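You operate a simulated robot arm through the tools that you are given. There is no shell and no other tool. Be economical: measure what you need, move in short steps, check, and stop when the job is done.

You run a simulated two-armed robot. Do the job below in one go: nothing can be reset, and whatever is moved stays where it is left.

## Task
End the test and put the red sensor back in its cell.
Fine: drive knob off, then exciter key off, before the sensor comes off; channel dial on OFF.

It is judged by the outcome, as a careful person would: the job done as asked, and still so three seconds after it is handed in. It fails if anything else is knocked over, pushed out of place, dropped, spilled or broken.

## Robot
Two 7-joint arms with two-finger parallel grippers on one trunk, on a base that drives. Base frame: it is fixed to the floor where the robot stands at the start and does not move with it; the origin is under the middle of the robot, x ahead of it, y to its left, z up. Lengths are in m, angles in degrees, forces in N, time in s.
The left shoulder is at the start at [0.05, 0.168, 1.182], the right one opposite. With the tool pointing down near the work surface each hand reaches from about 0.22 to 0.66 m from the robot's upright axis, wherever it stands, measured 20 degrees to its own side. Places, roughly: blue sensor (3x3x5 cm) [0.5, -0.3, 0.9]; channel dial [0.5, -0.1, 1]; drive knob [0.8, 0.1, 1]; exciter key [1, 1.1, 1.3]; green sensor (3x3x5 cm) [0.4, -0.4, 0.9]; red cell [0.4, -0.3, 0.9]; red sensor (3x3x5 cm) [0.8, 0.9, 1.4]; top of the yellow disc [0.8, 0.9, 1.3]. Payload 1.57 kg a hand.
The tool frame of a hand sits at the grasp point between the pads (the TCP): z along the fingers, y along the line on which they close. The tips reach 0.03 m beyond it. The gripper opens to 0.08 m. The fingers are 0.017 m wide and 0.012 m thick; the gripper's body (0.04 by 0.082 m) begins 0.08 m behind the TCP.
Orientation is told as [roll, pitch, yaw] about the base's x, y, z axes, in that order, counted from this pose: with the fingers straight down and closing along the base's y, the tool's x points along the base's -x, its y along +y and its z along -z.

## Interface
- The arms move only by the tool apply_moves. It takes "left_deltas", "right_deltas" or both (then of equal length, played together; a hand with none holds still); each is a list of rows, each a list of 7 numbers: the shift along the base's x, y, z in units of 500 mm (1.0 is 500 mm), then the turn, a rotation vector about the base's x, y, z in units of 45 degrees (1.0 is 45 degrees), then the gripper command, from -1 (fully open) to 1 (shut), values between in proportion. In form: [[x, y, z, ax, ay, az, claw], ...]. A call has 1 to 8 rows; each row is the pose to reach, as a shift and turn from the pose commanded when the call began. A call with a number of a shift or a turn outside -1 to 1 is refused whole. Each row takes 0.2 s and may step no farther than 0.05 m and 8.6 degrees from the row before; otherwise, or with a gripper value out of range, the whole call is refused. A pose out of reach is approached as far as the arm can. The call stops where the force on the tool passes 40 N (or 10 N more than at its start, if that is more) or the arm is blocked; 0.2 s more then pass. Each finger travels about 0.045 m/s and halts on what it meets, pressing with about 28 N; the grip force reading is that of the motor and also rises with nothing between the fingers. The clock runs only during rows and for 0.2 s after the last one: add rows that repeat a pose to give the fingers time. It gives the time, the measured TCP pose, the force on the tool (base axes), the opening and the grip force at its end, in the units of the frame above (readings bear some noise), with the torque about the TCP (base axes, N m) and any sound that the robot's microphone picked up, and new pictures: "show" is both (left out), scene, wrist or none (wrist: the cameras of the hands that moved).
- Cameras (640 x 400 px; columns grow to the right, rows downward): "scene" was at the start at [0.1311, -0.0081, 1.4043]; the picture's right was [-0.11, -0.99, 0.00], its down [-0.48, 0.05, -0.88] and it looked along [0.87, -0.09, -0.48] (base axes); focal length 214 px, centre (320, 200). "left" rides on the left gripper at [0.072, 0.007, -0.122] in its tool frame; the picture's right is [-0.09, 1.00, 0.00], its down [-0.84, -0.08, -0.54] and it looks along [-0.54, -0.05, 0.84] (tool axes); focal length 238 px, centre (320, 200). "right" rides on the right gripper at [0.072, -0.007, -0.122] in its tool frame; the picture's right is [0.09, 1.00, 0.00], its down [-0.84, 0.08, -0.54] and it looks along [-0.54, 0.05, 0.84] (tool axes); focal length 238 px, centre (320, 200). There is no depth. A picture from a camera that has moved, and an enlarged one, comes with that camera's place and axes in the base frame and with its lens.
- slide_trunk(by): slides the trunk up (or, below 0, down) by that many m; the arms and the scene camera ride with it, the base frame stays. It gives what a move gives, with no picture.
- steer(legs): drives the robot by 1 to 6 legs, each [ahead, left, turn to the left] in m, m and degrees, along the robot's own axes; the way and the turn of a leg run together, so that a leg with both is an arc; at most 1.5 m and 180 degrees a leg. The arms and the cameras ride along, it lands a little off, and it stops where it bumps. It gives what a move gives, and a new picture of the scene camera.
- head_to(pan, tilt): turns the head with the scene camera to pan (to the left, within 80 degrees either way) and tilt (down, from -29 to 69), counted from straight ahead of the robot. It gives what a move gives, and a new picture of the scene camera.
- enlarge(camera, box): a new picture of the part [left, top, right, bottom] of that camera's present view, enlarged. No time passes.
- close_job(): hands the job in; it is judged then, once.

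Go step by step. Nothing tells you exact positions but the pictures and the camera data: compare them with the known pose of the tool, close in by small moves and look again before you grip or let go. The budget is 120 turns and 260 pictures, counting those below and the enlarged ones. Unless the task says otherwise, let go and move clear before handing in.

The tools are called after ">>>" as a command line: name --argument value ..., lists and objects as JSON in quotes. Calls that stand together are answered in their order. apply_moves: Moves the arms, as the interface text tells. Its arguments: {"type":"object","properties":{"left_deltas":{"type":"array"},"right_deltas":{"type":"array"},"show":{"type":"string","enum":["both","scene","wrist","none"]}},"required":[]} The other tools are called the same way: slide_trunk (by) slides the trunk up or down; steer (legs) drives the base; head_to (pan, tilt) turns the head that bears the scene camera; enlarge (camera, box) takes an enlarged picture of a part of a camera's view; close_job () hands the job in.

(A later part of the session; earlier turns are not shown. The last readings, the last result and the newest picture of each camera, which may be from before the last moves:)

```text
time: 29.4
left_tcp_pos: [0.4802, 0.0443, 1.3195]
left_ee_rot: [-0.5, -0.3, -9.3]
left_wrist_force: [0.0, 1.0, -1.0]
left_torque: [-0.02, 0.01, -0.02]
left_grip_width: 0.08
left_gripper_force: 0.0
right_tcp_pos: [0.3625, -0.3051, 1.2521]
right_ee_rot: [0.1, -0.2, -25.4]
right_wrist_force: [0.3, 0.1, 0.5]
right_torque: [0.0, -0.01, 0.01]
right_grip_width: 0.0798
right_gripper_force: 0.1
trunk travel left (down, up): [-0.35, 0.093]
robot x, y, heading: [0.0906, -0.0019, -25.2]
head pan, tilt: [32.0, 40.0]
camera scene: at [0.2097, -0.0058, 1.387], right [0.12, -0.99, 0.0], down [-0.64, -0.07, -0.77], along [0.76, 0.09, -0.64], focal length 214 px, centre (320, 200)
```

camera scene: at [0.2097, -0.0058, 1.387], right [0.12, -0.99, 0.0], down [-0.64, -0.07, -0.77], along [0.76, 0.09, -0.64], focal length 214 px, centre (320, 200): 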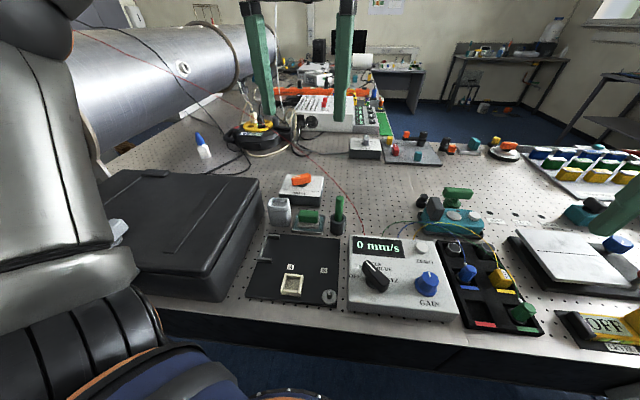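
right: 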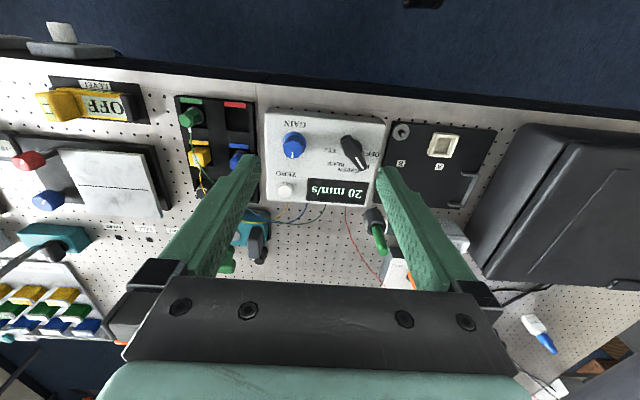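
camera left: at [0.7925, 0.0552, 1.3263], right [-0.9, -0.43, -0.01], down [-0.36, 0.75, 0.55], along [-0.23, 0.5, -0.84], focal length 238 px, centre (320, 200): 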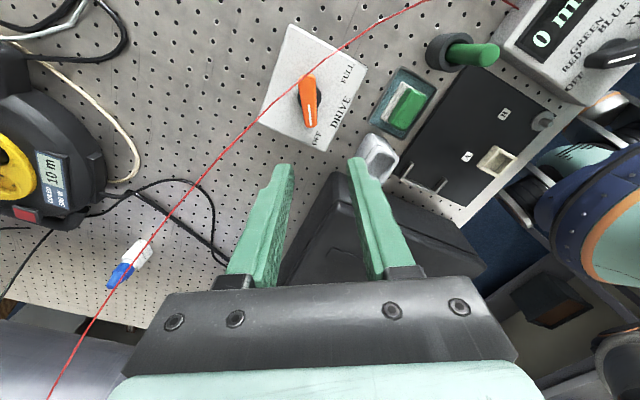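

I'll back off from the bench, straighten, and look left before driving along it.

>>> steer --legs '[[-0.25, 0, 0], [0, 0, 25]]'

>>> head_to --pan 60 --tilt 20

```text
time: 32.5
left_tcp_pos: [0.1996, 0.3142, 1.3204]
left_ee_rot: [-0.4, -0.4, 16.0]
left_wrist_force: [0.2, 0.9, -0.4]
left_torque: [0.0, 0.02, 0.01]
left_grip_width: 0.0801
left_gripper_force: 0.1
right_tcp_pos: [0.2444, -0.0534, 1.2529]
right_ee_rot: [0.1, -0.3, -0.3]
right_wrist_force: [-0.1, 0.8, -0.7]
right_torque: [-0.01, 0.0, 0.0]
right_grip_width: 0.08
right_gripper_force: 0.2
trunk travel left (down, up): [-0.35, 0.093]
robot x, y, heading: [-0.1344, 0.1048, -0.3]
head pan, tilt: [32.0, 40.0]
camera scene: at [-0.0221, 0.1524, 1.387], right [0.53, -0.85, 0.0], down [-0.55, -0.34, -0.77], along [0.65, 0.4, -0.64], focal length 214 px, centre (320, 200)
```

scene: 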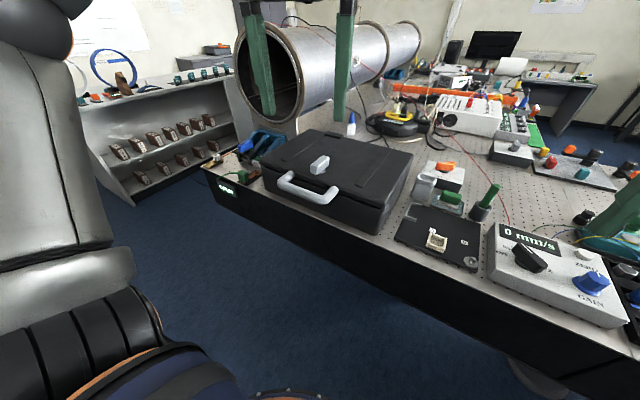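

```text
time: 33.5
left_tcp_pos: [0.2003, 0.3139, 1.3197]
left_ee_rot: [-0.5, -0.4, 16.1]
left_wrist_force: [0.0, 0.6, 0.2]
left_torque: [0.01, 0.02, 0.0]
left_grip_width: 0.0798
left_gripper_force: 0.1
right_tcp_pos: [0.2423, -0.0528, 1.2516]
right_ee_rot: [0.2, 0.0, -0.1]
right_wrist_force: [-0.6, -0.1, -0.6]
right_torque: [0.0, -0.03, -0.02]
right_grip_width: 0.0801
right_gripper_force: 0.1
trunk travel left (down, up): [-0.35, 0.093]
robot x, y, heading: [-0.1319, 0.1069, -0.2]
head pan, tilt: [60.0, 20.0]
camera scene: at [-0.0474, 0.1878, 1.4184], right [0.86, -0.5, 0.0], down [-0.17, -0.3, -0.94], along [0.47, 0.81, -0.34], focal length 214 px, centre (320, 200)
```

scene: 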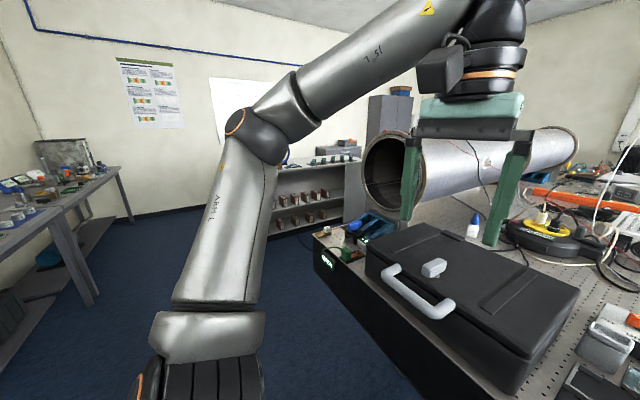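

The bench's left end is near y≈1.0 with a wide aisle to the shelf. I'll drive left 1.5 m and look at the bench's far side.

>>> steer --legs '[[0, 1.5, 0]]'

>>> head_to --pan -30 --tilt 15

```text
time: 40.8
left_tcp_pos: [0.1983, 1.8071, 1.3192]
left_ee_rot: [-0.5, -0.3, 16.6]
left_wrist_force: [0.6, 0.6, 0.1]
left_torque: [0.0, 0.02, 0.02]
left_grip_width: 0.0797
left_gripper_force: 0.0
right_tcp_pos: [0.2435, 1.4398, 1.2525]
right_ee_rot: [0.1, -0.2, 0.2]
right_wrist_force: [-0.2, 0.9, 0.5]
right_torque: [0.0, 0.01, 0.04]
right_grip_width: 0.0798
right_gripper_force: 0.0
trunk travel left (down, up): [-0.35, 0.093]
robot x, y, heading: [-0.1354, 1.5983, 0.2]
head pan, tilt: [60.0, 20.0]
camera scene: at [-0.0487, 1.679, 1.4184], right [0.87, -0.5, 0.0], down [-0.17, -0.3, -0.94], along [0.47, 0.82, -0.34], focal length 214 px, centre (320, 200)
```

scene: 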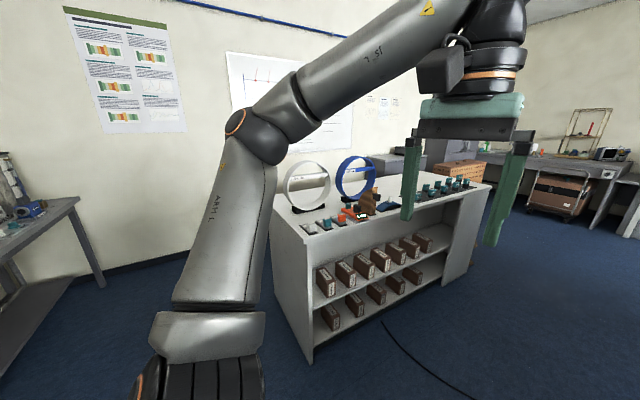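

```text
time: 42.5
left_tcp_pos: [0.1978, 1.8072, 1.3189]
left_ee_rot: [-0.4, -0.4, 16.6]
left_wrist_force: [0.2, -0.7, 0.6]
left_torque: [-0.03, 0.03, 0.01]
left_grip_width: 0.08
left_gripper_force: 0.0
right_tcp_pos: [0.2431, 1.4396, 1.2524]
right_ee_rot: [0.1, -0.1, 0.2]
right_wrist_force: [-0.6, 0.2, 0.0]
right_torque: [0.02, 0.01, 0.01]
right_grip_width: 0.0801
right_gripper_force: 0.1
trunk travel left (down, up): [-0.35, 0.093]
robot x, y, heading: [-0.137, 1.5961, 0.2]
head pan, tilt: [-30.0, 15.0]
camera scene: at [-0.0137, 1.5517, 1.4266], right [-0.5, -0.87, 0.0], down [-0.22, 0.13, -0.97], along [0.84, -0.48, -0.26], focal length 214 px, centre (320, 200)
```

scene: 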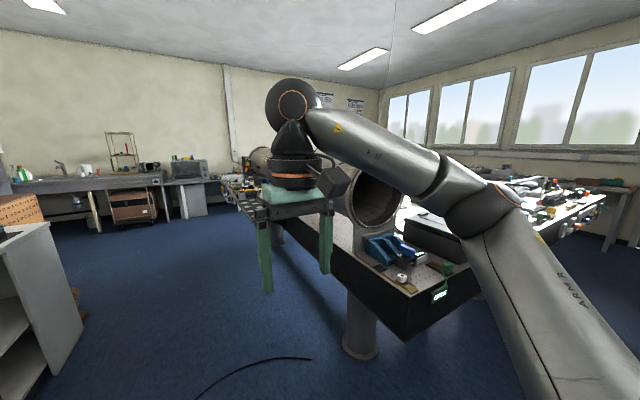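

Now ahead 0.6 m (keeping short of the floor cable at x≈1.1), then look right at the pipe's far side.

>>> steer --legs '[[0.6, 0.0, 0]]'

>>> head_to --pan -75 --tilt 15

```text
time: 45.9
left_tcp_pos: [0.7973, 1.8074, 1.3203]
left_ee_rot: [-0.4, -0.3, 16.4]
left_wrist_force: [0.6, -0.3, 0.2]
left_torque: [0.05, 0.04, 0.05]
left_grip_width: 0.0802
left_gripper_force: 0.0
right_tcp_pos: [0.8424, 1.439, 1.2529]
right_ee_rot: [0.1, -0.1, 0.0]
right_wrist_force: [0.3, -0.4, -0.7]
right_torque: [-0.01, 0.02, 0.02]
right_grip_width: 0.0801
right_gripper_force: 0.0
trunk travel left (down, up): [-0.35, 0.093]
robot x, y, heading: [0.4611, 1.5963, -0.0]
head pan, tilt: [-30.0, 15.0]
camera scene: at [0.5846, 1.5528, 1.4265], right [-0.5, -0.87, 0.0], down [-0.22, 0.13, -0.97], along [0.84, -0.48, -0.26], focal length 214 px, centre (320, 200)
```

scene: 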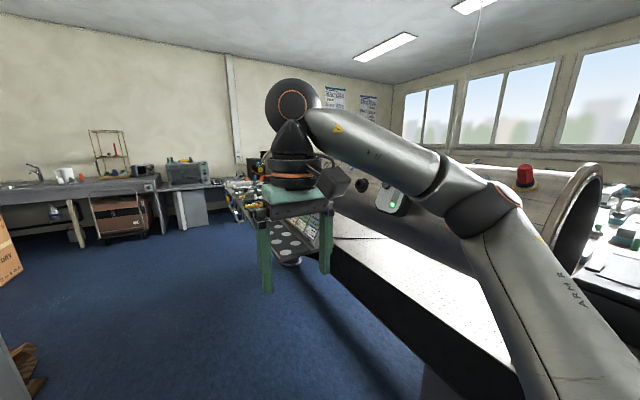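

```text
time: 47.0
left_tcp_pos: [0.797, 1.807, 1.3195]
left_ee_rot: [-0.5, -0.4, 16.5]
left_wrist_force: [-0.7, 1.0, 0.4]
left_torque: [-0.03, 0.02, 0.02]
left_grip_width: 0.08
left_gripper_force: 0.0
right_tcp_pos: [0.8418, 1.4408, 1.2529]
right_ee_rot: [0.0, -0.1, 0.0]
right_wrist_force: [0.0, -0.4, 0.4]
right_torque: [0.01, 0.01, -0.03]
right_grip_width: 0.0797
right_gripper_force: 0.1
trunk travel left (down, up): [-0.35, 0.093]
robot x, y, heading: [0.4627, 1.5972, -0.2]
head pan, tilt: [-75.0, 15.0]
camera scene: at [0.5276, 1.5092, 1.4266], right [-0.97, -0.26, 0.0], down [-0.07, 0.25, -0.97], along [0.25, -0.93, -0.26], focal length 214 px, centre (320, 200)
```

scene: 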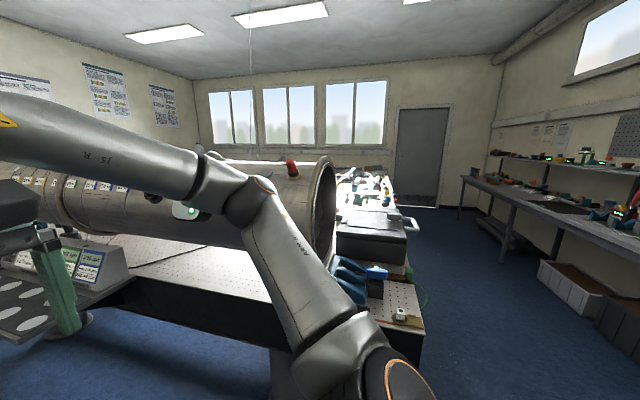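

The red sensor stands on the yellow disc on top of the pipe, and a box with a green light (exciter) hangs on its side. Enlarging both.

>>> enlarge --camera "scene" --box '[250, 140, 350, 210]'

>>> enlarge --camera "scene" --box '[130, 160, 250, 250]'

```text
5.71 times, centred on (300, 175) of scene
camera zoom: at [0.5276, 1.5092, 1.4266], right [-0.97, -0.26, 0.0], down [-0.07, 0.25, -0.97], along [0.25, -0.93, -0.26], focal length 1226 px, centre (434, 343)
```

zoom: 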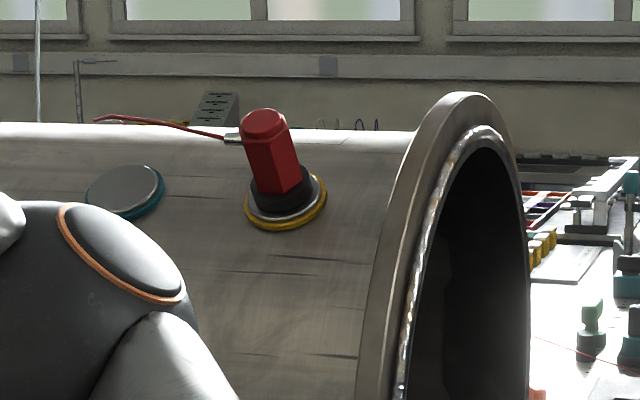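

```text
4.44 times, centred on (190, 205) of scene
camera zoom: at [0.5276, 1.5092, 1.4266], right [-0.97, -0.26, 0.0], down [-0.07, 0.25, -0.97], along [0.25, -0.93, -0.26], focal length 953 px, centre (898, 178)
```

zoom: 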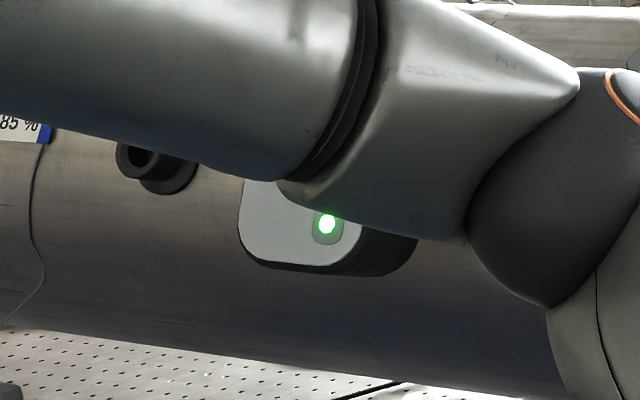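

The sensor stands normal to the pipe's surface, leaning; its wire leaves near its top. I'll turn the robot right to face the pipe and look straight at it.

>>> steer --legs '[[0.1, 0.05, 0], [0, 0, -75]]'

>>> head_to --pan 0 --tilt 15

```text
time: 51.4
left_tcp_pos: [0.8544, 1.38, 1.3198]
left_ee_rot: [-0.4, -0.4, -58.3]
left_wrist_force: [0.6, -0.1, -0.2]
left_torque: [0.04, 0.0, -0.03]
left_grip_width: 0.0799
left_gripper_force: 0.0
right_tcp_pos: [0.5107, 1.2395, 1.2519]
right_ee_rot: [0.2, -0.1, -74.5]
right_wrist_force: [-0.4, -0.2, -0.2]
right_torque: [0.0, 0.02, -0.02]
right_grip_width: 0.0801
right_gripper_force: 0.0
trunk travel left (down, up): [-0.35, 0.093]
robot x, y, heading: [0.5659, 1.6481, -74.6]
head pan, tilt: [-75.0, 15.0]
camera scene: at [0.4938, 1.5636, 1.4266], right [-0.51, 0.86, 0.0], down [0.22, 0.13, -0.97], along [-0.83, -0.49, -0.26], focal length 214 px, centre (320, 200)
```

scene: 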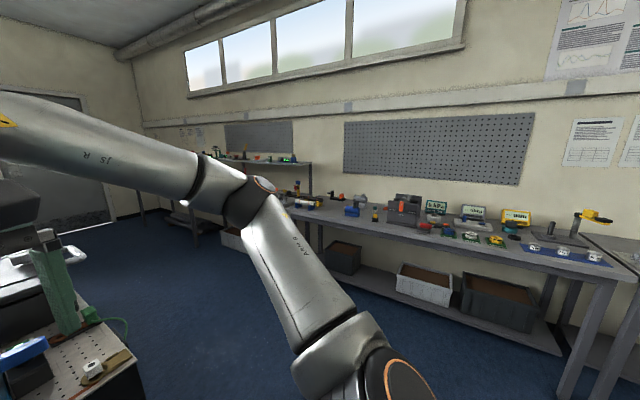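

```text
time: 52.9
left_tcp_pos: [0.8534, 1.3816, 1.3195]
left_ee_rot: [-0.4, -0.4, -58.3]
left_wrist_force: [-0.6, 0.3, 0.8]
left_torque: [-0.06, 0.01, 0.02]
left_grip_width: 0.0799
left_gripper_force: 0.1
right_tcp_pos: [0.5105, 1.2409, 1.2536]
right_ee_rot: [0.0, -0.2, -74.6]
right_wrist_force: [0.4, -0.5, 0.3]
right_torque: [0.02, -0.01, 0.01]
right_grip_width: 0.0802
right_gripper_force: 0.0
trunk travel left (down, up): [-0.35, 0.093]
robot x, y, heading: [0.5647, 1.6481, -74.7]
head pan, tilt: [0.0, 15.0]
camera scene: at [0.5992, 1.5208, 1.4266], right [-0.96, -0.26, 0.0], down [-0.07, 0.25, -0.97], along [0.26, -0.93, -0.26], focal length 214 px, centre (320, 200)
```

scene: 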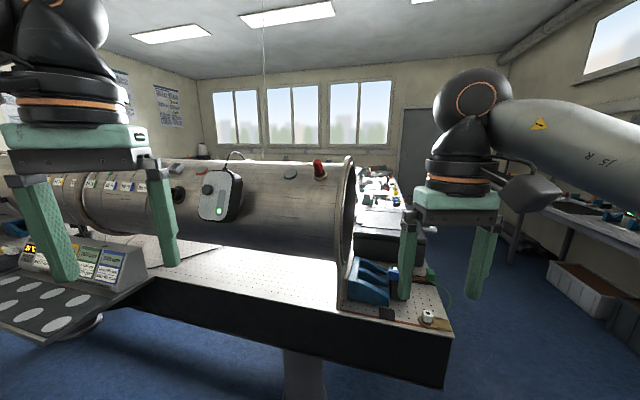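

>>> enlarge --camera "scene" --box '[170, 145, 370, 270]'

>>> enlarge --camera "scene" --box '[170, 145, 270, 235]'

>>> enlarge --camera "scene" --box '[270, 140, 360, 200]'

```text
3.20 times, centred on (270, 208) of scene
camera zoom: at [0.5992, 1.5208, 1.4266], right [-0.96, -0.26, 0.0], down [-0.07, 0.25, -0.97], along [0.26, -0.93, -0.26], focal length 686 px, centre (480, 176)
```

zoom: 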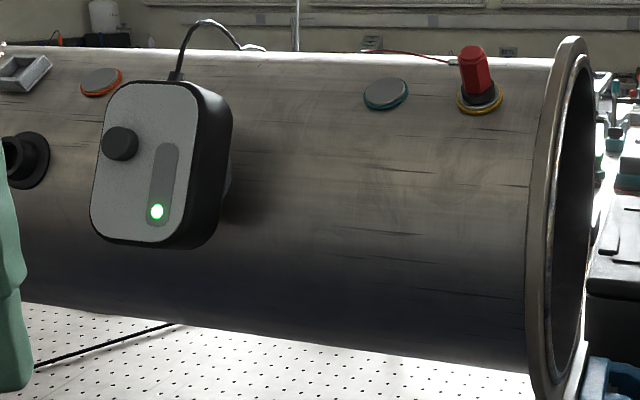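

```text
4.44 times, centred on (220, 190) of scene
camera zoom: at [0.5992, 1.5208, 1.4266], right [-0.96, -0.26, 0.0], down [-0.07, 0.25, -0.97], along [0.26, -0.93, -0.26], focal length 953 px, centre (764, 244)
```

zoom: 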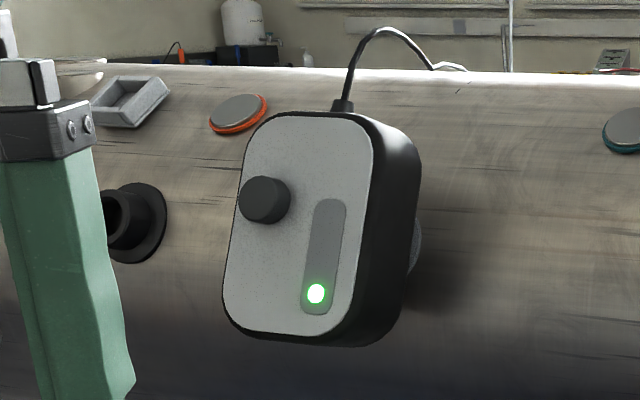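

```text
6.67 times, centred on (315, 170) of scene
camera zoom: at [0.5992, 1.5208, 1.4266], right [-0.96, -0.26, 0.0], down [-0.07, 0.25, -0.97], along [0.26, -0.93, -0.26], focal length 1430 px, centre (353, 400)
```

zoom: 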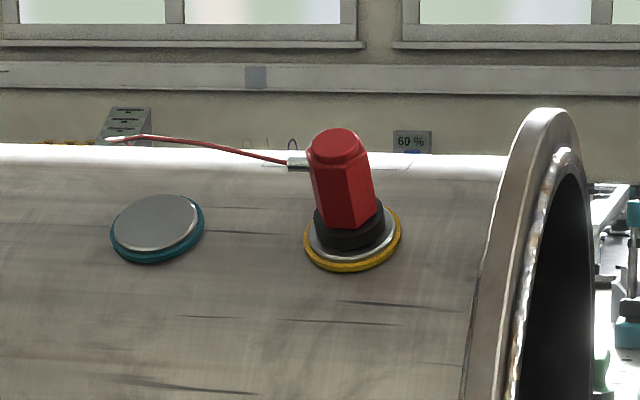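

The exciter box has a round black button and a green (on) light; button near [1.0, 1.1, 1.31]. I'll bring the left hand to a stand-off in front, pointing at the box, to see it well.

>>> apply_moves --left_deltas '[[0.05, 0.01, 0, 0, 0, -0.14, -1], [0.1, 0.02, 0, 0, 0, -0.28, -1], [0.15, 0.03, 0, 0, 0, -0.42, -1], [0.2, 0.04, 0, 0, 0, -0.56, -1], [0.25, 0.05, 0, 0, 0, -0.7, -1], [0.294, 0.06, 0, 0, 0, -0.7, -1]]' --show "none"

>>> apply_moves --left_deltas '[[0, 0, 0, -0.14, 0, 0, 0], [0, 0, 0, -0.28, 0, 0, 0.5], [0, 0, 0, -0.42, 0, 0, 1], [0, 0, 0, -0.56, 0, 0, 1], [0, 0, 0, -0.7, 0, 0, 1], [0, 0, 0, -0.84, 0, 0, 1], [0, 0, 0, -0.98, 0, 0, 1]]' --show "wrist"

```text
time: 54.3
left_tcp_pos: [0.9951, 1.4107, 1.3118]
left_ee_rot: [-0.3, -0.5, -89.7]
left_wrist_force: [0.0, -0.9, 0.5]
left_torque: [-0.01, 0.03, 0.01]
left_grip_width: 0.0804
left_gripper_force: 0.1
left hand out of reach, approached as far as the arm can: row 6
right_tcp_pos: [0.5116, 1.2406, 1.2527]
right_ee_rot: [0.1, -0.1, -74.6]
right_wrist_force: [-0.6, -0.1, 0.4]
right_torque: [0.03, 0.03, -0.01]
right_grip_width: 0.0801
right_gripper_force: 0.1
trunk travel left (down, up): [-0.35, 0.093]
robot x, y, heading: [0.566, 1.6529, -74.7]
head pan, tilt: [0.0, 15.0]
```

```text
time: 55.9
left_tcp_pos: [0.9946, 1.4115, 1.314]
left_ee_rot: [-0.8, -44.6, -89.6]
left_wrist_force: [0.6, 0.5, 0.5]
left_torque: [0.02, -0.01, -0.03]
left_grip_width: 0.0
left_gripper_force: 20.5
right_tcp_pos: [0.5109, 1.2411, 1.2533]
right_ee_rot: [0.1, -0.2, -74.6]
right_wrist_force: [-0.1, 0.2, 0.6]
right_torque: [0.01, -0.02, -0.01]
right_grip_width: 0.0798
right_gripper_force: 0.1
trunk travel left (down, up): [-0.35, 0.093]
robot x, y, heading: [0.5634, 1.6493, -74.5]
head pan, tilt: [0.0, 15.0]
camera left: at [1.0028, 1.5487, 1.3507], right [1.0, -0.07, 0.06], down [-0.07, -0.21, 0.97], along [-0.05, -0.97, -0.22], focal length 238 px, centre (320, 200)
```

left: 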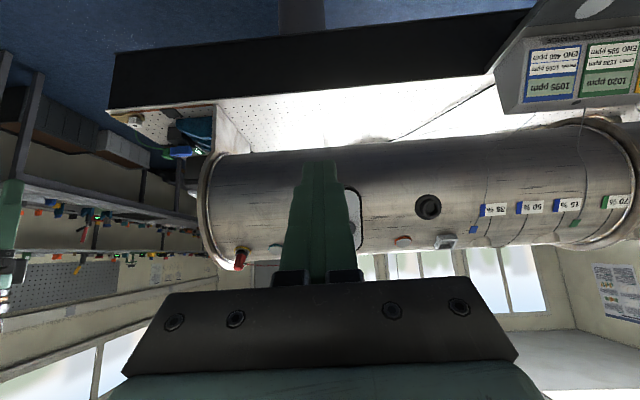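

The fingers hide the box; I'll pitch the hand further toward horizontal, open the fingers to see between them.

>>> apply_moves --left_deltas '[[0, 0, 0, -0.14, 0, 0, 0], [0, 0, 0, -0.28, 0, 0, -0.5], [0, 0, 0, -0.42, 0, 0, -1], [0, 0, 0, -0.56, 0, 0, -1], [0, 0, 0, -0.66, 0, 0, -1], [0, 0, 0, -0.66, 0, 0, -1]]' --show "both"

>>> enlarge --camera "left" --box '[250, 100, 410, 200]'

```text
time: 57.3
left_tcp_pos: [0.9932, 1.4105, 1.3134]
left_ee_rot: [-1.0, -74.3, -89.3]
left_wrist_force: [-0.6, -0.2, -0.4]
left_torque: [0.0, -0.02, 0.0]
left_grip_width: 0.0798
left_gripper_force: 0.2
right_tcp_pos: [0.51, 1.2396, 1.252]
right_ee_rot: [0.1, 0.0, -74.6]
right_wrist_force: [-0.5, -0.1, -0.6]
right_torque: [0.02, -0.01, -0.02]
right_grip_width: 0.0799
right_gripper_force: 0.1
trunk travel left (down, up): [-0.35, 0.093]
robot x, y, heading: [0.5633, 1.6474, -74.5]
head pan, tilt: [0.0, 15.0]
camera scene: at [0.5993, 1.5207, 1.4266], right [-0.96, -0.27, 0.0], down [-0.07, 0.25, -0.97], along [0.26, -0.93, -0.26], focal length 214 px, centre (320, 200)
camera left: at [1.0019, 1.5483, 1.2782], right [1.0, -0.03, 0.08], down [-0.07, 0.3, 0.95], along [-0.06, -0.95, 0.29], focal length 238 px, centre (320, 200)
```

scene: 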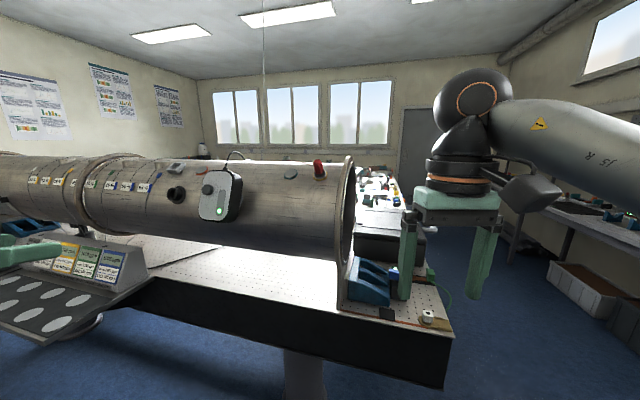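
left: 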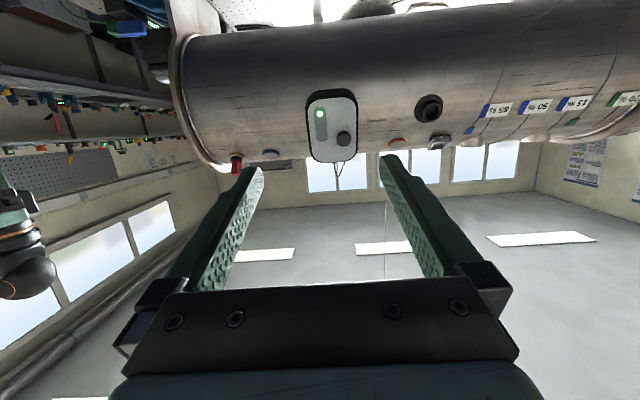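

```text
4.00 times, centred on (330, 150) of left
camera zoom: at [1.0019, 1.5483, 1.2782], right [1.0, -0.03, 0.08], down [-0.07, 0.3, 0.95], along [-0.06, -0.95, 0.29], focal length 953 px, centre (280, 400)
```

zoom: 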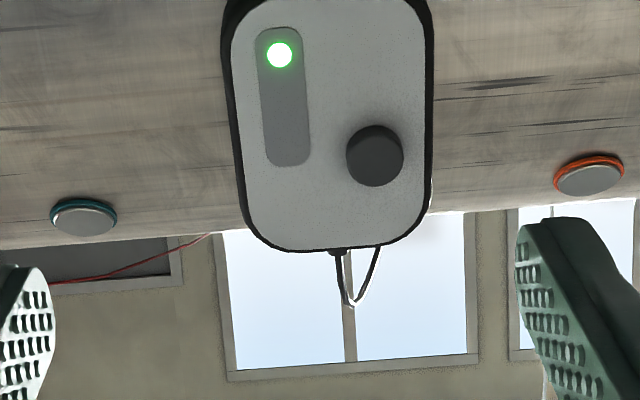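

It is a round push-button at about [1.028, 1.07, 1.305] next to the green light. I'll close the fingers and approach to about 2 cm in front of it.

>>> apply_moves --left_deltas '[[0.07, -0.08, 0.01, 0, 0, 0, 0], [0.07, -0.16, 0.01, 0, 0, 0, 1], [0.07, -0.24, 0.01, 0, 0, 0, 1], [0.07, -0.32, 0.01, 0, 0, 0, 1], [0.07, -0.4, 0.01, 0, 0, 0, 1], [0.07, -0.48, 0.01, 0, 0, 0, 1], [0.07, -0.55, 0.01, 0, 0, 0, 1]]' --show "both"

>>> enlarge --camera "scene" --box '[130, 140, 290, 240]'

```text
refused: row 1 steps farther than a row can; nothing moved
```

```text
4.00 times, centred on (210, 190) of scene
camera zoom: at [0.5993, 1.5207, 1.4266], right [-0.96, -0.27, 0.0], down [-0.07, 0.25, -0.97], along [0.26, -0.93, -0.26], focal length 858 px, centre (760, 240)
```

zoom: 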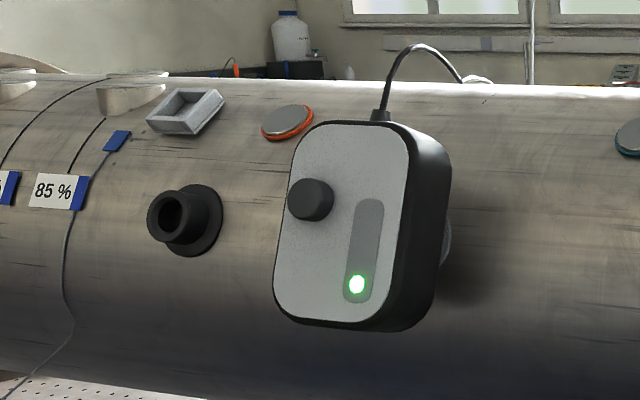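

The step was too long; I'll resend with the sideways shift spread out.

>>> apply_moves --left_deltas '[[0.01, -0.07, 0.001, 0, 0, 0, 0], [0.02, -0.15, 0.003, 0, 0, 0, 1], [0.03, -0.23, 0.005, 0, 0, 0, 1], [0.04, -0.31, 0.006, 0, 0, 0, 1], [0.05, -0.39, 0.007, 0, 0, 0, 1], [0.06, -0.47, 0.008, 0, 0, 0, 1], [0.07, -0.55, 0.01, 0, 0, 0, 1]]' --show "both"

>>> enlarge --camera "scene" --box '[130, 140, 290, 240]'

```text
time: 58.9
left_tcp_pos: [1.028, 1.1342, 1.3165]
left_ee_rot: [-0.9, -74.1, -89.4]
left_wrist_force: [0.4, 0.4, 0.1]
left_torque: [-0.02, -0.01, -0.04]
left_grip_width: 0.0
left_gripper_force: 21.2
right_tcp_pos: [0.5108, 1.2395, 1.2528]
right_ee_rot: [0.0, 0.1, -74.7]
right_wrist_force: [-0.2, 0.2, 0.4]
right_torque: [-0.02, 0.01, -0.01]
right_grip_width: 0.0801
right_gripper_force: 0.2
trunk travel left (down, up): [-0.35, 0.093]
robot x, y, heading: [0.5606, 1.6467, -74.6]
head pan, tilt: [0.0, 15.0]
camera scene: at [0.599, 1.52, 1.4265], right [-0.96, -0.27, 0.0], down [-0.07, 0.25, -0.97], along [0.26, -0.93, -0.26], focal length 214 px, centre (320, 200)
camera left: at [1.0365, 1.2722, 1.2822], right [1.0, -0.03, 0.08], down [-0.07, 0.29, 0.95], along [-0.05, -0.96, 0.29], focal length 238 px, centre (320, 200)
```

scene: 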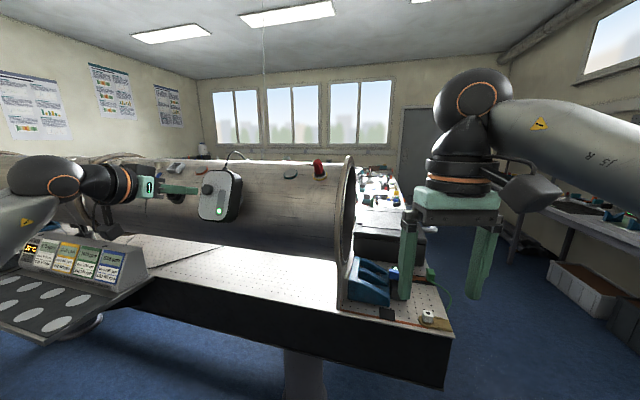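
left: 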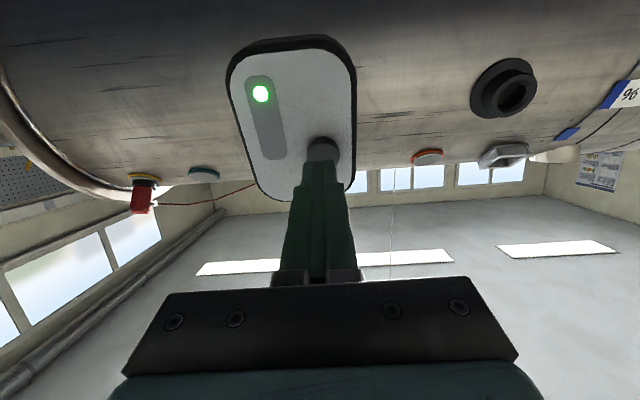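

```text
4.00 times, centred on (210, 190) of scene
camera zoom: at [0.599, 1.52, 1.4265], right [-0.96, -0.27, 0.0], down [-0.07, 0.25, -0.97], along [0.26, -0.93, -0.26], focal length 858 px, centre (760, 240)
```

zoom: 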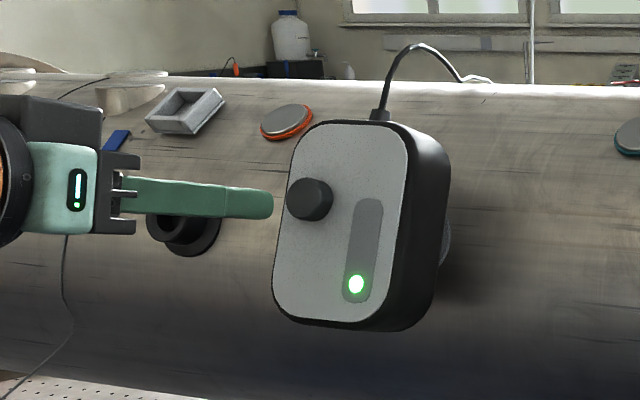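

Tip is aligned within a few mm (raise 5 mm). Now advance slowly along the finger direction to press the button.

>>> apply_moves --left_deltas '[[0, -0.02, 0.008, 0, 0, 0, 1], [0, -0.04, 0.002, 0, 0, 0, 1], [0, -0.056, -0.002, 0, 0, 0, 1], [0, -0.068, -0.005, 0, 0, 0, 1]]' --show "wrist"

>>> enlarge --camera "scene" --box '[130, 140, 290, 240]'

```text
time: 59.9
left_tcp_pos: [1.029, 1.102, 1.316]
left_ee_rot: [-1.0, -74.3, -89.5]
left_wrist_force: [-0.7, 0.5, -0.4]
left_torque: [0.05, -0.03, 0.0]
left_grip_width: 0.0
left_gripper_force: 21.3
right_tcp_pos: [0.511, 1.2408, 1.252]
right_ee_rot: [0.1, -0.1, -74.6]
right_wrist_force: [0.3, 1.0, -0.1]
right_torque: [0.01, 0.0, 0.0]
right_grip_width: 0.0799
right_gripper_force: 0.0
trunk travel left (down, up): [-0.35, 0.093]
robot x, y, heading: [0.5627, 1.6458, -74.5]
head pan, tilt: [0.0, 15.0]
camera left: at [1.0372, 1.2391, 1.281], right [1.0, -0.03, 0.08], down [-0.07, 0.29, 0.95], along [-0.05, -0.96, 0.29], focal length 238 px, centre (320, 200)
```

left: 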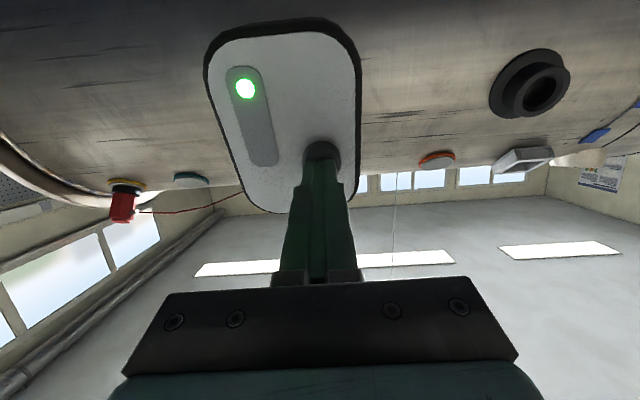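

```text
4.00 times, centred on (210, 190) of scene
camera zoom: at [0.5993, 1.5207, 1.4266], right [-0.96, -0.27, 0.0], down [-0.07, 0.25, -0.97], along [0.26, -0.93, -0.26], focal length 858 px, centre (760, 240)
```

zoom: 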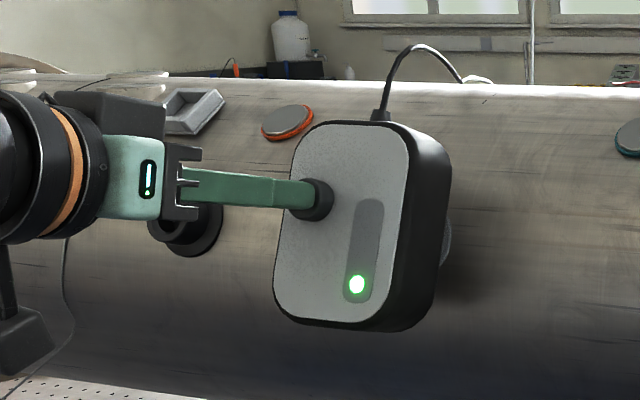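

The tip is right at the button, centred. Press in a few more mm.

>>> apply_moves --left_deltas '[[0, -0.006, -0.0015, 0, 0, 0, 1], [0, -0.012, -0.003, 0, 0, 0, 1], [0, -0.018, -0.005, 0, 0, 0, 1]]' --show "none"

>>> enlarge --camera "scene" --box '[130, 140, 290, 240]'

```text
time: 60.7
left_tcp_pos: [1.0301, 1.096, 1.315]
left_ee_rot: [-1.2, -74.4, -89.3]
left_wrist_force: [-0.2, 11.6, -0.3]
left_torque: [0.2, 0.04, -0.01]
left_grip_width: 0.0
left_gripper_force: 21.7
right_tcp_pos: [0.5121, 1.2426, 1.2528]
right_ee_rot: [0.1, -0.2, -74.6]
right_wrist_force: [-0.2, -0.6, 0.0]
right_torque: [0.01, -0.01, -0.02]
right_grip_width: 0.08
right_gripper_force: 0.1
trunk travel left (down, up): [-0.35, 0.093]
robot x, y, heading: [0.5646, 1.6472, -74.6]
head pan, tilt: [0.0, 15.0]
heard: click
```

```text
4.00 times, centred on (210, 190) of scene
camera zoom: at [0.5992, 1.523, 1.4268], right [-0.96, -0.27, 0.0], down [-0.07, 0.25, -0.97], along [0.26, -0.93, -0.26], focal length 858 px, centre (760, 240)
```

zoom: 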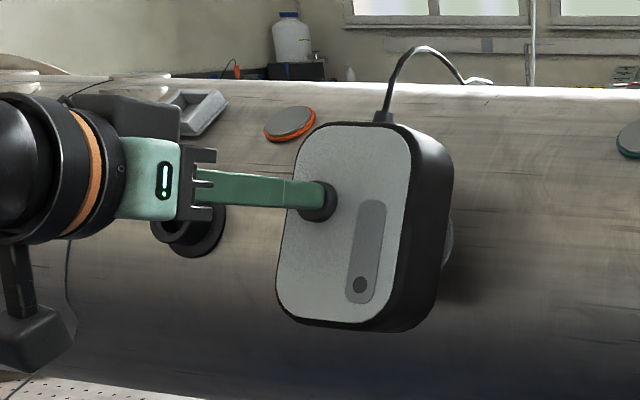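

Click heard and the green light is out: exciter off. Retract straight back and check it stays off.

>>> apply_moves --left_deltas '[[0, 0.04, 0.01, 0, 0, 0, 1], [0, 0.12, 0.02, 0, 0, 0, 1], [0, 0.21, 0.03, 0, 0, 0, 1], [0, 0.3, 0.04, 0, 0, 0, 1], [0, 0.39, 0.05, 0, 0, 0, 1], [0, 0.48, 0.05, 0, 0, 0, 1], [0, 0.57, 0.05, 0, 0, 0, 1]]' --show "scene"

>>> enlarge --camera "scene" --box '[170, 140, 350, 250]'

```text
time: 62.3
left_tcp_pos: [1.0283, 1.3774, 1.3398]
left_ee_rot: [-1.0, -74.2, -89.5]
left_wrist_force: [-0.3, -0.2, -0.5]
left_torque: [-0.02, 0.0, -0.01]
left_grip_width: 0.0
left_gripper_force: 21.9
right_tcp_pos: [0.5105, 1.2419, 1.2523]
right_ee_rot: [0.1, 0.0, -74.6]
right_wrist_force: [-0.2, 0.0, 0.1]
right_torque: [0.0, -0.05, 0.03]
right_grip_width: 0.08
right_gripper_force: 0.2
trunk travel left (down, up): [-0.35, 0.093]
robot x, y, heading: [0.5662, 1.6499, -74.4]
head pan, tilt: [0.0, 15.0]
camera scene: at [0.5987, 1.5219, 1.4267], right [-0.96, -0.26, 0.0], down [-0.07, 0.25, -0.97], along [0.26, -0.93, -0.26], focal length 214 px, centre (320, 200)
```

scene: 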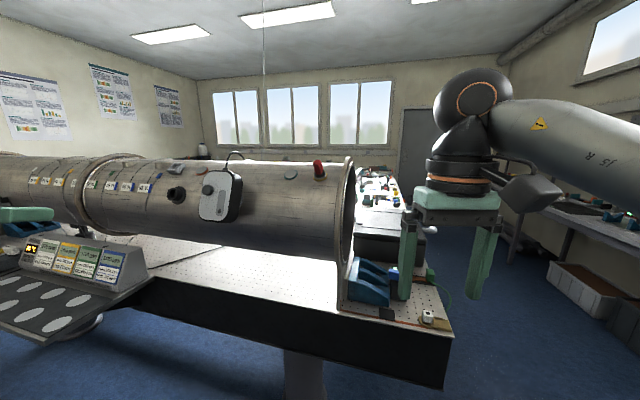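

```text
3.56 times, centred on (260, 195) of scene
camera zoom: at [0.5987, 1.5219, 1.4267], right [-0.96, -0.26, 0.0], down [-0.07, 0.25, -0.97], along [0.26, -0.93, -0.26], focal length 763 px, centre (533, 218)
```

zoom: 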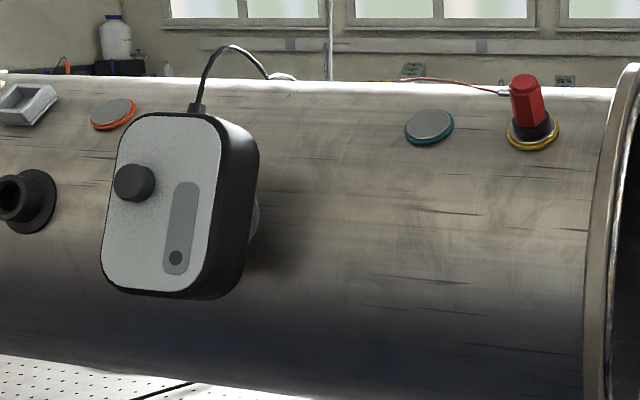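

Exciter stays off. Next, the sensor: it leans about 30° toward +y (pipe's normal). I'll first tuck the left hand back and bring the right hand up out of the way before moving the base closer.

>>> apply_moves --left_deltas '[[0, 0.06, 0, 0.13, 0, 0, 1], [0, 0.12, 0, 0.26, 0, 0, 1], [0, 0.18, 0, 0.4, 0, 0, 1], [0, 0.24, 0, 0.54, 0, 0, 1], [0, 0.3, 0, 0.68, 0, 0, 1], [0, 0.36, 0, 0.82, 0, 0, 1], [0, 0.42, 0, 0.96, 0, 0, 1], [0, 0.46, 0, 1.0, 0, 0, 1]]' --right_deltas '[[0, 0.03, 0.03, 0, 0, 0, -1], [0, 0.06, 0.06, 0, 0, 0, -1], [0, 0.09, 0.09, 0, 0, 0, -1], [0, 0.12, 0.12, 0, 0, 0, -1], [0, 0.15, 0.15, 0, 0, 0, -1], [0, 0.18, 0.18, 0, 0, 0, -1], [0, 0.2, 0.21, 0, 0, 0, -1], [0, 0.2, 0.24, 0, 0, 0, -1]]' --show "none"

>>> apply_moves --left_deltas '[[0, 0, 0, 0.15, 0, 0, 1], [0, 0, 0, 0.3, 0, 0, 1], [0, 0, 0, 0.45, 0, 0, 1], [0, 0, 0, 0.62, 0, 0, 1]]' --show "scene"

>>> slide_trunk --by 0.09

```text
time: 64.1
left_tcp_pos: [1.0002, 1.5829, 1.3275]
left_ee_rot: [-0.6, -29.3, -89.6]
left_wrist_force: [-0.7, -0.9, -0.2]
left_torque: [-0.02, -0.03, 0.0]
left_grip_width: 0.0
left_gripper_force: 21.7
left hand out of reach, approached as far as the arm can: row 7, 8
right_tcp_pos: [0.5111, 1.3417, 1.3727]
right_ee_rot: [0.0, 0.0, -74.6]
right_wrist_force: [-0.5, 0.2, 0.3]
right_torque: [-0.01, 0.01, 0.02]
right_grip_width: 0.0798
right_gripper_force: 0.1
trunk travel left (down, up): [-0.35, 0.093]
robot x, y, heading: [0.5646, 1.6496, -74.5]
head pan, tilt: [0.0, 15.0]
```

```text
time: 65.1
left_tcp_pos: [0.9631, 1.5524, 1.2915]
left_ee_rot: [-0.4, -1.1, -89.6]
left_wrist_force: [0.2, 0.4, -0.1]
left_torque: [-0.01, 0.0, 0.03]
left_grip_width: 0.0002
left_gripper_force: 21.3
left hand out of reach, approached as far as the arm can: row 1, 2, 3, 4
right_tcp_pos: [0.5116, 1.3397, 1.3729]
right_ee_rot: [0.1, -0.1, -74.6]
right_wrist_force: [0.7, -0.4, 0.0]
right_torque: [0.01, 0.01, -0.02]
right_grip_width: 0.0803
right_gripper_force: 0.0
trunk travel left (down, up): [-0.35, 0.093]
robot x, y, heading: [0.5642, 1.645, -74.6]
head pan, tilt: [0.0, 15.0]
camera scene: at [0.5991, 1.5201, 1.4265], right [-0.96, -0.27, 0.0], down [-0.07, 0.25, -0.97], along [0.26, -0.93, -0.26], focal length 214 px, centre (320, 200)
```

scene: 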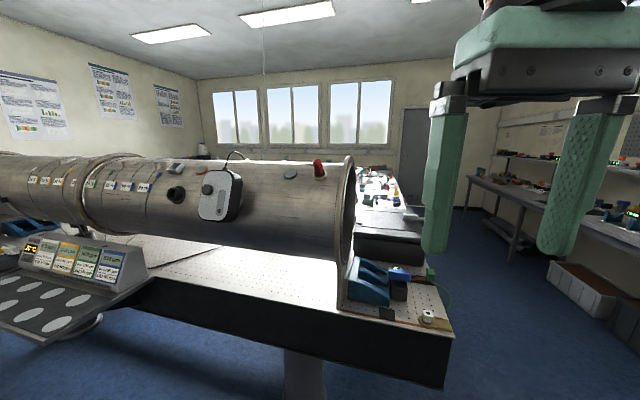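

```text
time: 66.3
left_tcp_pos: [0.9643, 1.5533, 1.3825]
left_ee_rot: [-0.4, -1.4, -89.7]
left_wrist_force: [-0.6, 0.3, 0.2]
left_torque: [0.02, -0.02, 0.02]
left_grip_width: 0.0001
left_gripper_force: 21.5
right_tcp_pos: [0.5109, 1.3411, 1.4624]
right_ee_rot: [0.1, 0.0, -74.6]
right_wrist_force: [-0.2, -0.2, -0.6]
right_torque: [-0.02, -0.01, 0.0]
right_grip_width: 0.0799
right_gripper_force: 0.0
trunk travel left (down, up): [-0.44, 0.003]
robot x, y, heading: [0.5611, 1.6489, -74.7]
head pan, tilt: [0.0, 15.0]
```

Now drive the base closer: about [0.72, 1.43], facing the pipe squarely. Hands will remain clear of it.

>>> steer --legs '[[0.24, 0.095, 0], [0, 0, -15]]'

>>> enlarge --camera "scene" --box '[220, 150, 400, 260]'

```text
time: 69.1
left_tcp_pos: [1.0842, 1.247, 1.382]
left_ee_rot: [-0.4, -1.4, -104.6]
left_wrist_force: [0.6, 1.0, -0.3]
left_torque: [0.02, 0.0, -0.01]
left_grip_width: 0.0001
left_gripper_force: 21.1
right_tcp_pos: [0.5903, 1.159, 1.4623]
right_ee_rot: [0.2, -0.1, -89.4]
right_wrist_force: [0.4, 0.0, -0.4]
right_torque: [0.02, 0.03, -0.01]
right_grip_width: 0.08
right_gripper_force: 0.1
trunk travel left (down, up): [-0.44, 0.003]
robot x, y, heading: [0.7194, 1.4419, -89.4]
head pan, tilt: [0.0, 15.0]
camera scene: at [0.7211, 1.3096, 1.5166], right [-1.0, -0.01, 0.0], down [0.0, 0.26, -0.97], along [0.01, -0.97, -0.26], focal length 214 px, centre (320, 200)
```

scene: 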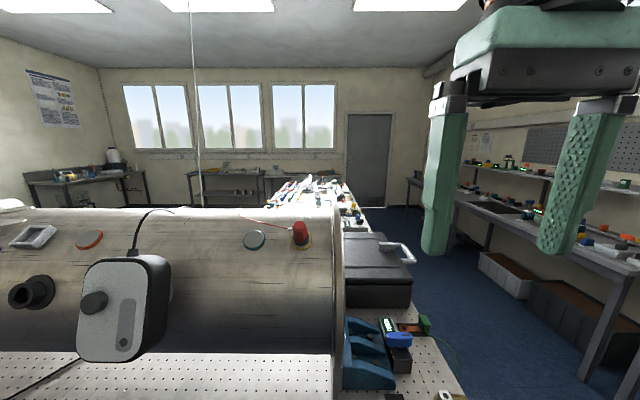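

```text
3.56 times, centred on (310, 205) of scene
camera zoom: at [0.7211, 1.3096, 1.5166], right [-1.0, -0.01, 0.0], down [0.0, 0.26, -0.97], along [0.01, -0.97, -0.26], focal length 763 px, centre (356, 182)
```

zoom: 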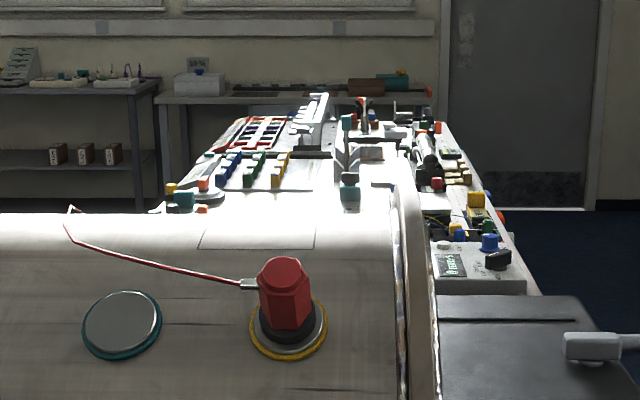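

The sensor's top is about [0.760, 0.966, 1.379], base [0.760, 0.943, 1.337], axis leaning ~28° toward +y. Look closer at its facets.

>>> enlarge --camera "scene" --box '[275, 205, 325, 255]'

```text
8.00 times, centred on (300, 230) of scene
camera zoom: at [0.7211, 1.3096, 1.5166], right [-1.0, -0.01, 0.0], down [0.0, 0.26, -0.97], along [0.01, -0.97, -0.26], focal length 1716 px, centre (480, -40)
```

zoom: 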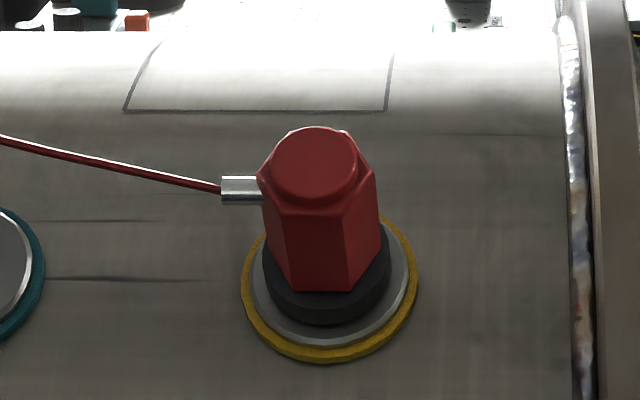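

Flats face ±y and the wire leaves on the +x side, so I'll close along y with the hand tilted 28°. First turn the right hand to yaw 0 above.

>>> apply_moves --right_deltas '[[0.03, 0, 0.01, 0, 0, 0.13, -1], [0.06, -0.01, 0.02, 0, 0, 0.26, -1], [0.1, -0.02, 0.03, 0, 0, 0.39, -1], [0.14, -0.03, 0.04, 0, 0, 0.52, -1], [0.18, -0.04, 0.05, 0, 0, 0.65, -1], [0.22, -0.05, 0.06, 0, 0, 0.78, -1], [0.26, -0.06, 0.06, 0, 0, 0.9, -1], [0.28, -0.06, 0.06, 0, 0, 1.0, -1]]' --show "none"

>>> apply_moves --right_deltas '[[0.01, 0, 0, 0, 0, 0.16, -1], [0.02, 0, 0, 0, 0, 0.32, -1], [0.03, 0, 0, 0, 0, 0.48, -1], [0.04, 0, 0, 0, 0, 0.64, -1], [0.05, 0, 0, 0, 0, 0.8, -1], [0.06, 0, 0, 0, 0, 0.98, -1]]' --show "scene"

```text
time: 70.9
left_tcp_pos: [1.0835, 1.2466, 1.3831]
left_ee_rot: [-0.4, -1.3, -104.6]
left_wrist_force: [-0.2, 0.0, 0.2]
left_torque: [0.0, -0.03, 0.03]
left_grip_width: 0.0001
left_gripper_force: 20.8
right_tcp_pos: [0.7246, 1.1351, 1.4786]
right_ee_rot: [0.4, -0.9, -44.5]
right_wrist_force: [-0.3, -0.1, -0.5]
right_torque: [-0.01, 0.03, 0.01]
right_grip_width: 0.0801
right_gripper_force: 0.1
right hand out of reach, approached as far as the arm can: row 6, 7, 8
trunk travel left (down, up): [-0.44, 0.003]
robot x, y, heading: [0.7172, 1.4407, -89.2]
head pan, tilt: [0.0, 15.0]
```

```text
time: 72.3
left_tcp_pos: [1.0824, 1.2477, 1.3824]
left_ee_rot: [-0.4, -1.4, -104.5]
left_wrist_force: [-0.5, 0.3, 0.4]
left_torque: [-0.03, 0.01, 0.0]
left_grip_width: 0.0001
left_gripper_force: 20.6
right_tcp_pos: [0.7539, 1.2013, 1.4087]
right_ee_rot: [0.0, -0.3, -0.5]
right_wrist_force: [0.5, 0.1, 0.0]
right_torque: [0.03, 0.03, 0.02]
right_grip_width: 0.0799
right_gripper_force: 0.0
right hand out of reach, approached as far as the arm can: row 1, 2, 3, 4, 5, 6
trunk travel left (down, up): [-0.44, 0.003]
robot x, y, heading: [0.719, 1.4425, -89.5]
head pan, tilt: [0.0, 15.0]
camera scene: at [0.7213, 1.3097, 1.5166], right [-1.0, -0.01, 0.0], down [0.0, 0.26, -0.97], along [0.01, -0.97, -0.26], focal length 214 px, centre (320, 200)
```

scene: 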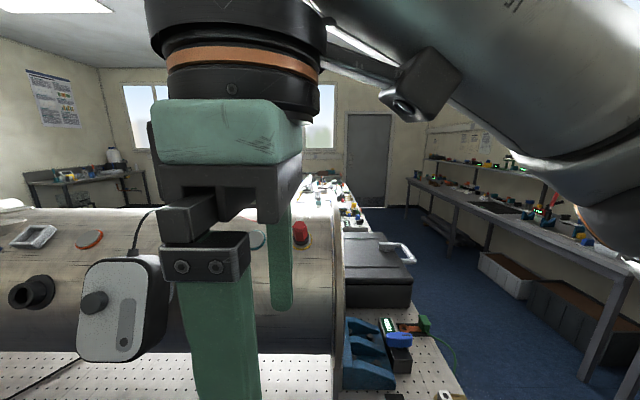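

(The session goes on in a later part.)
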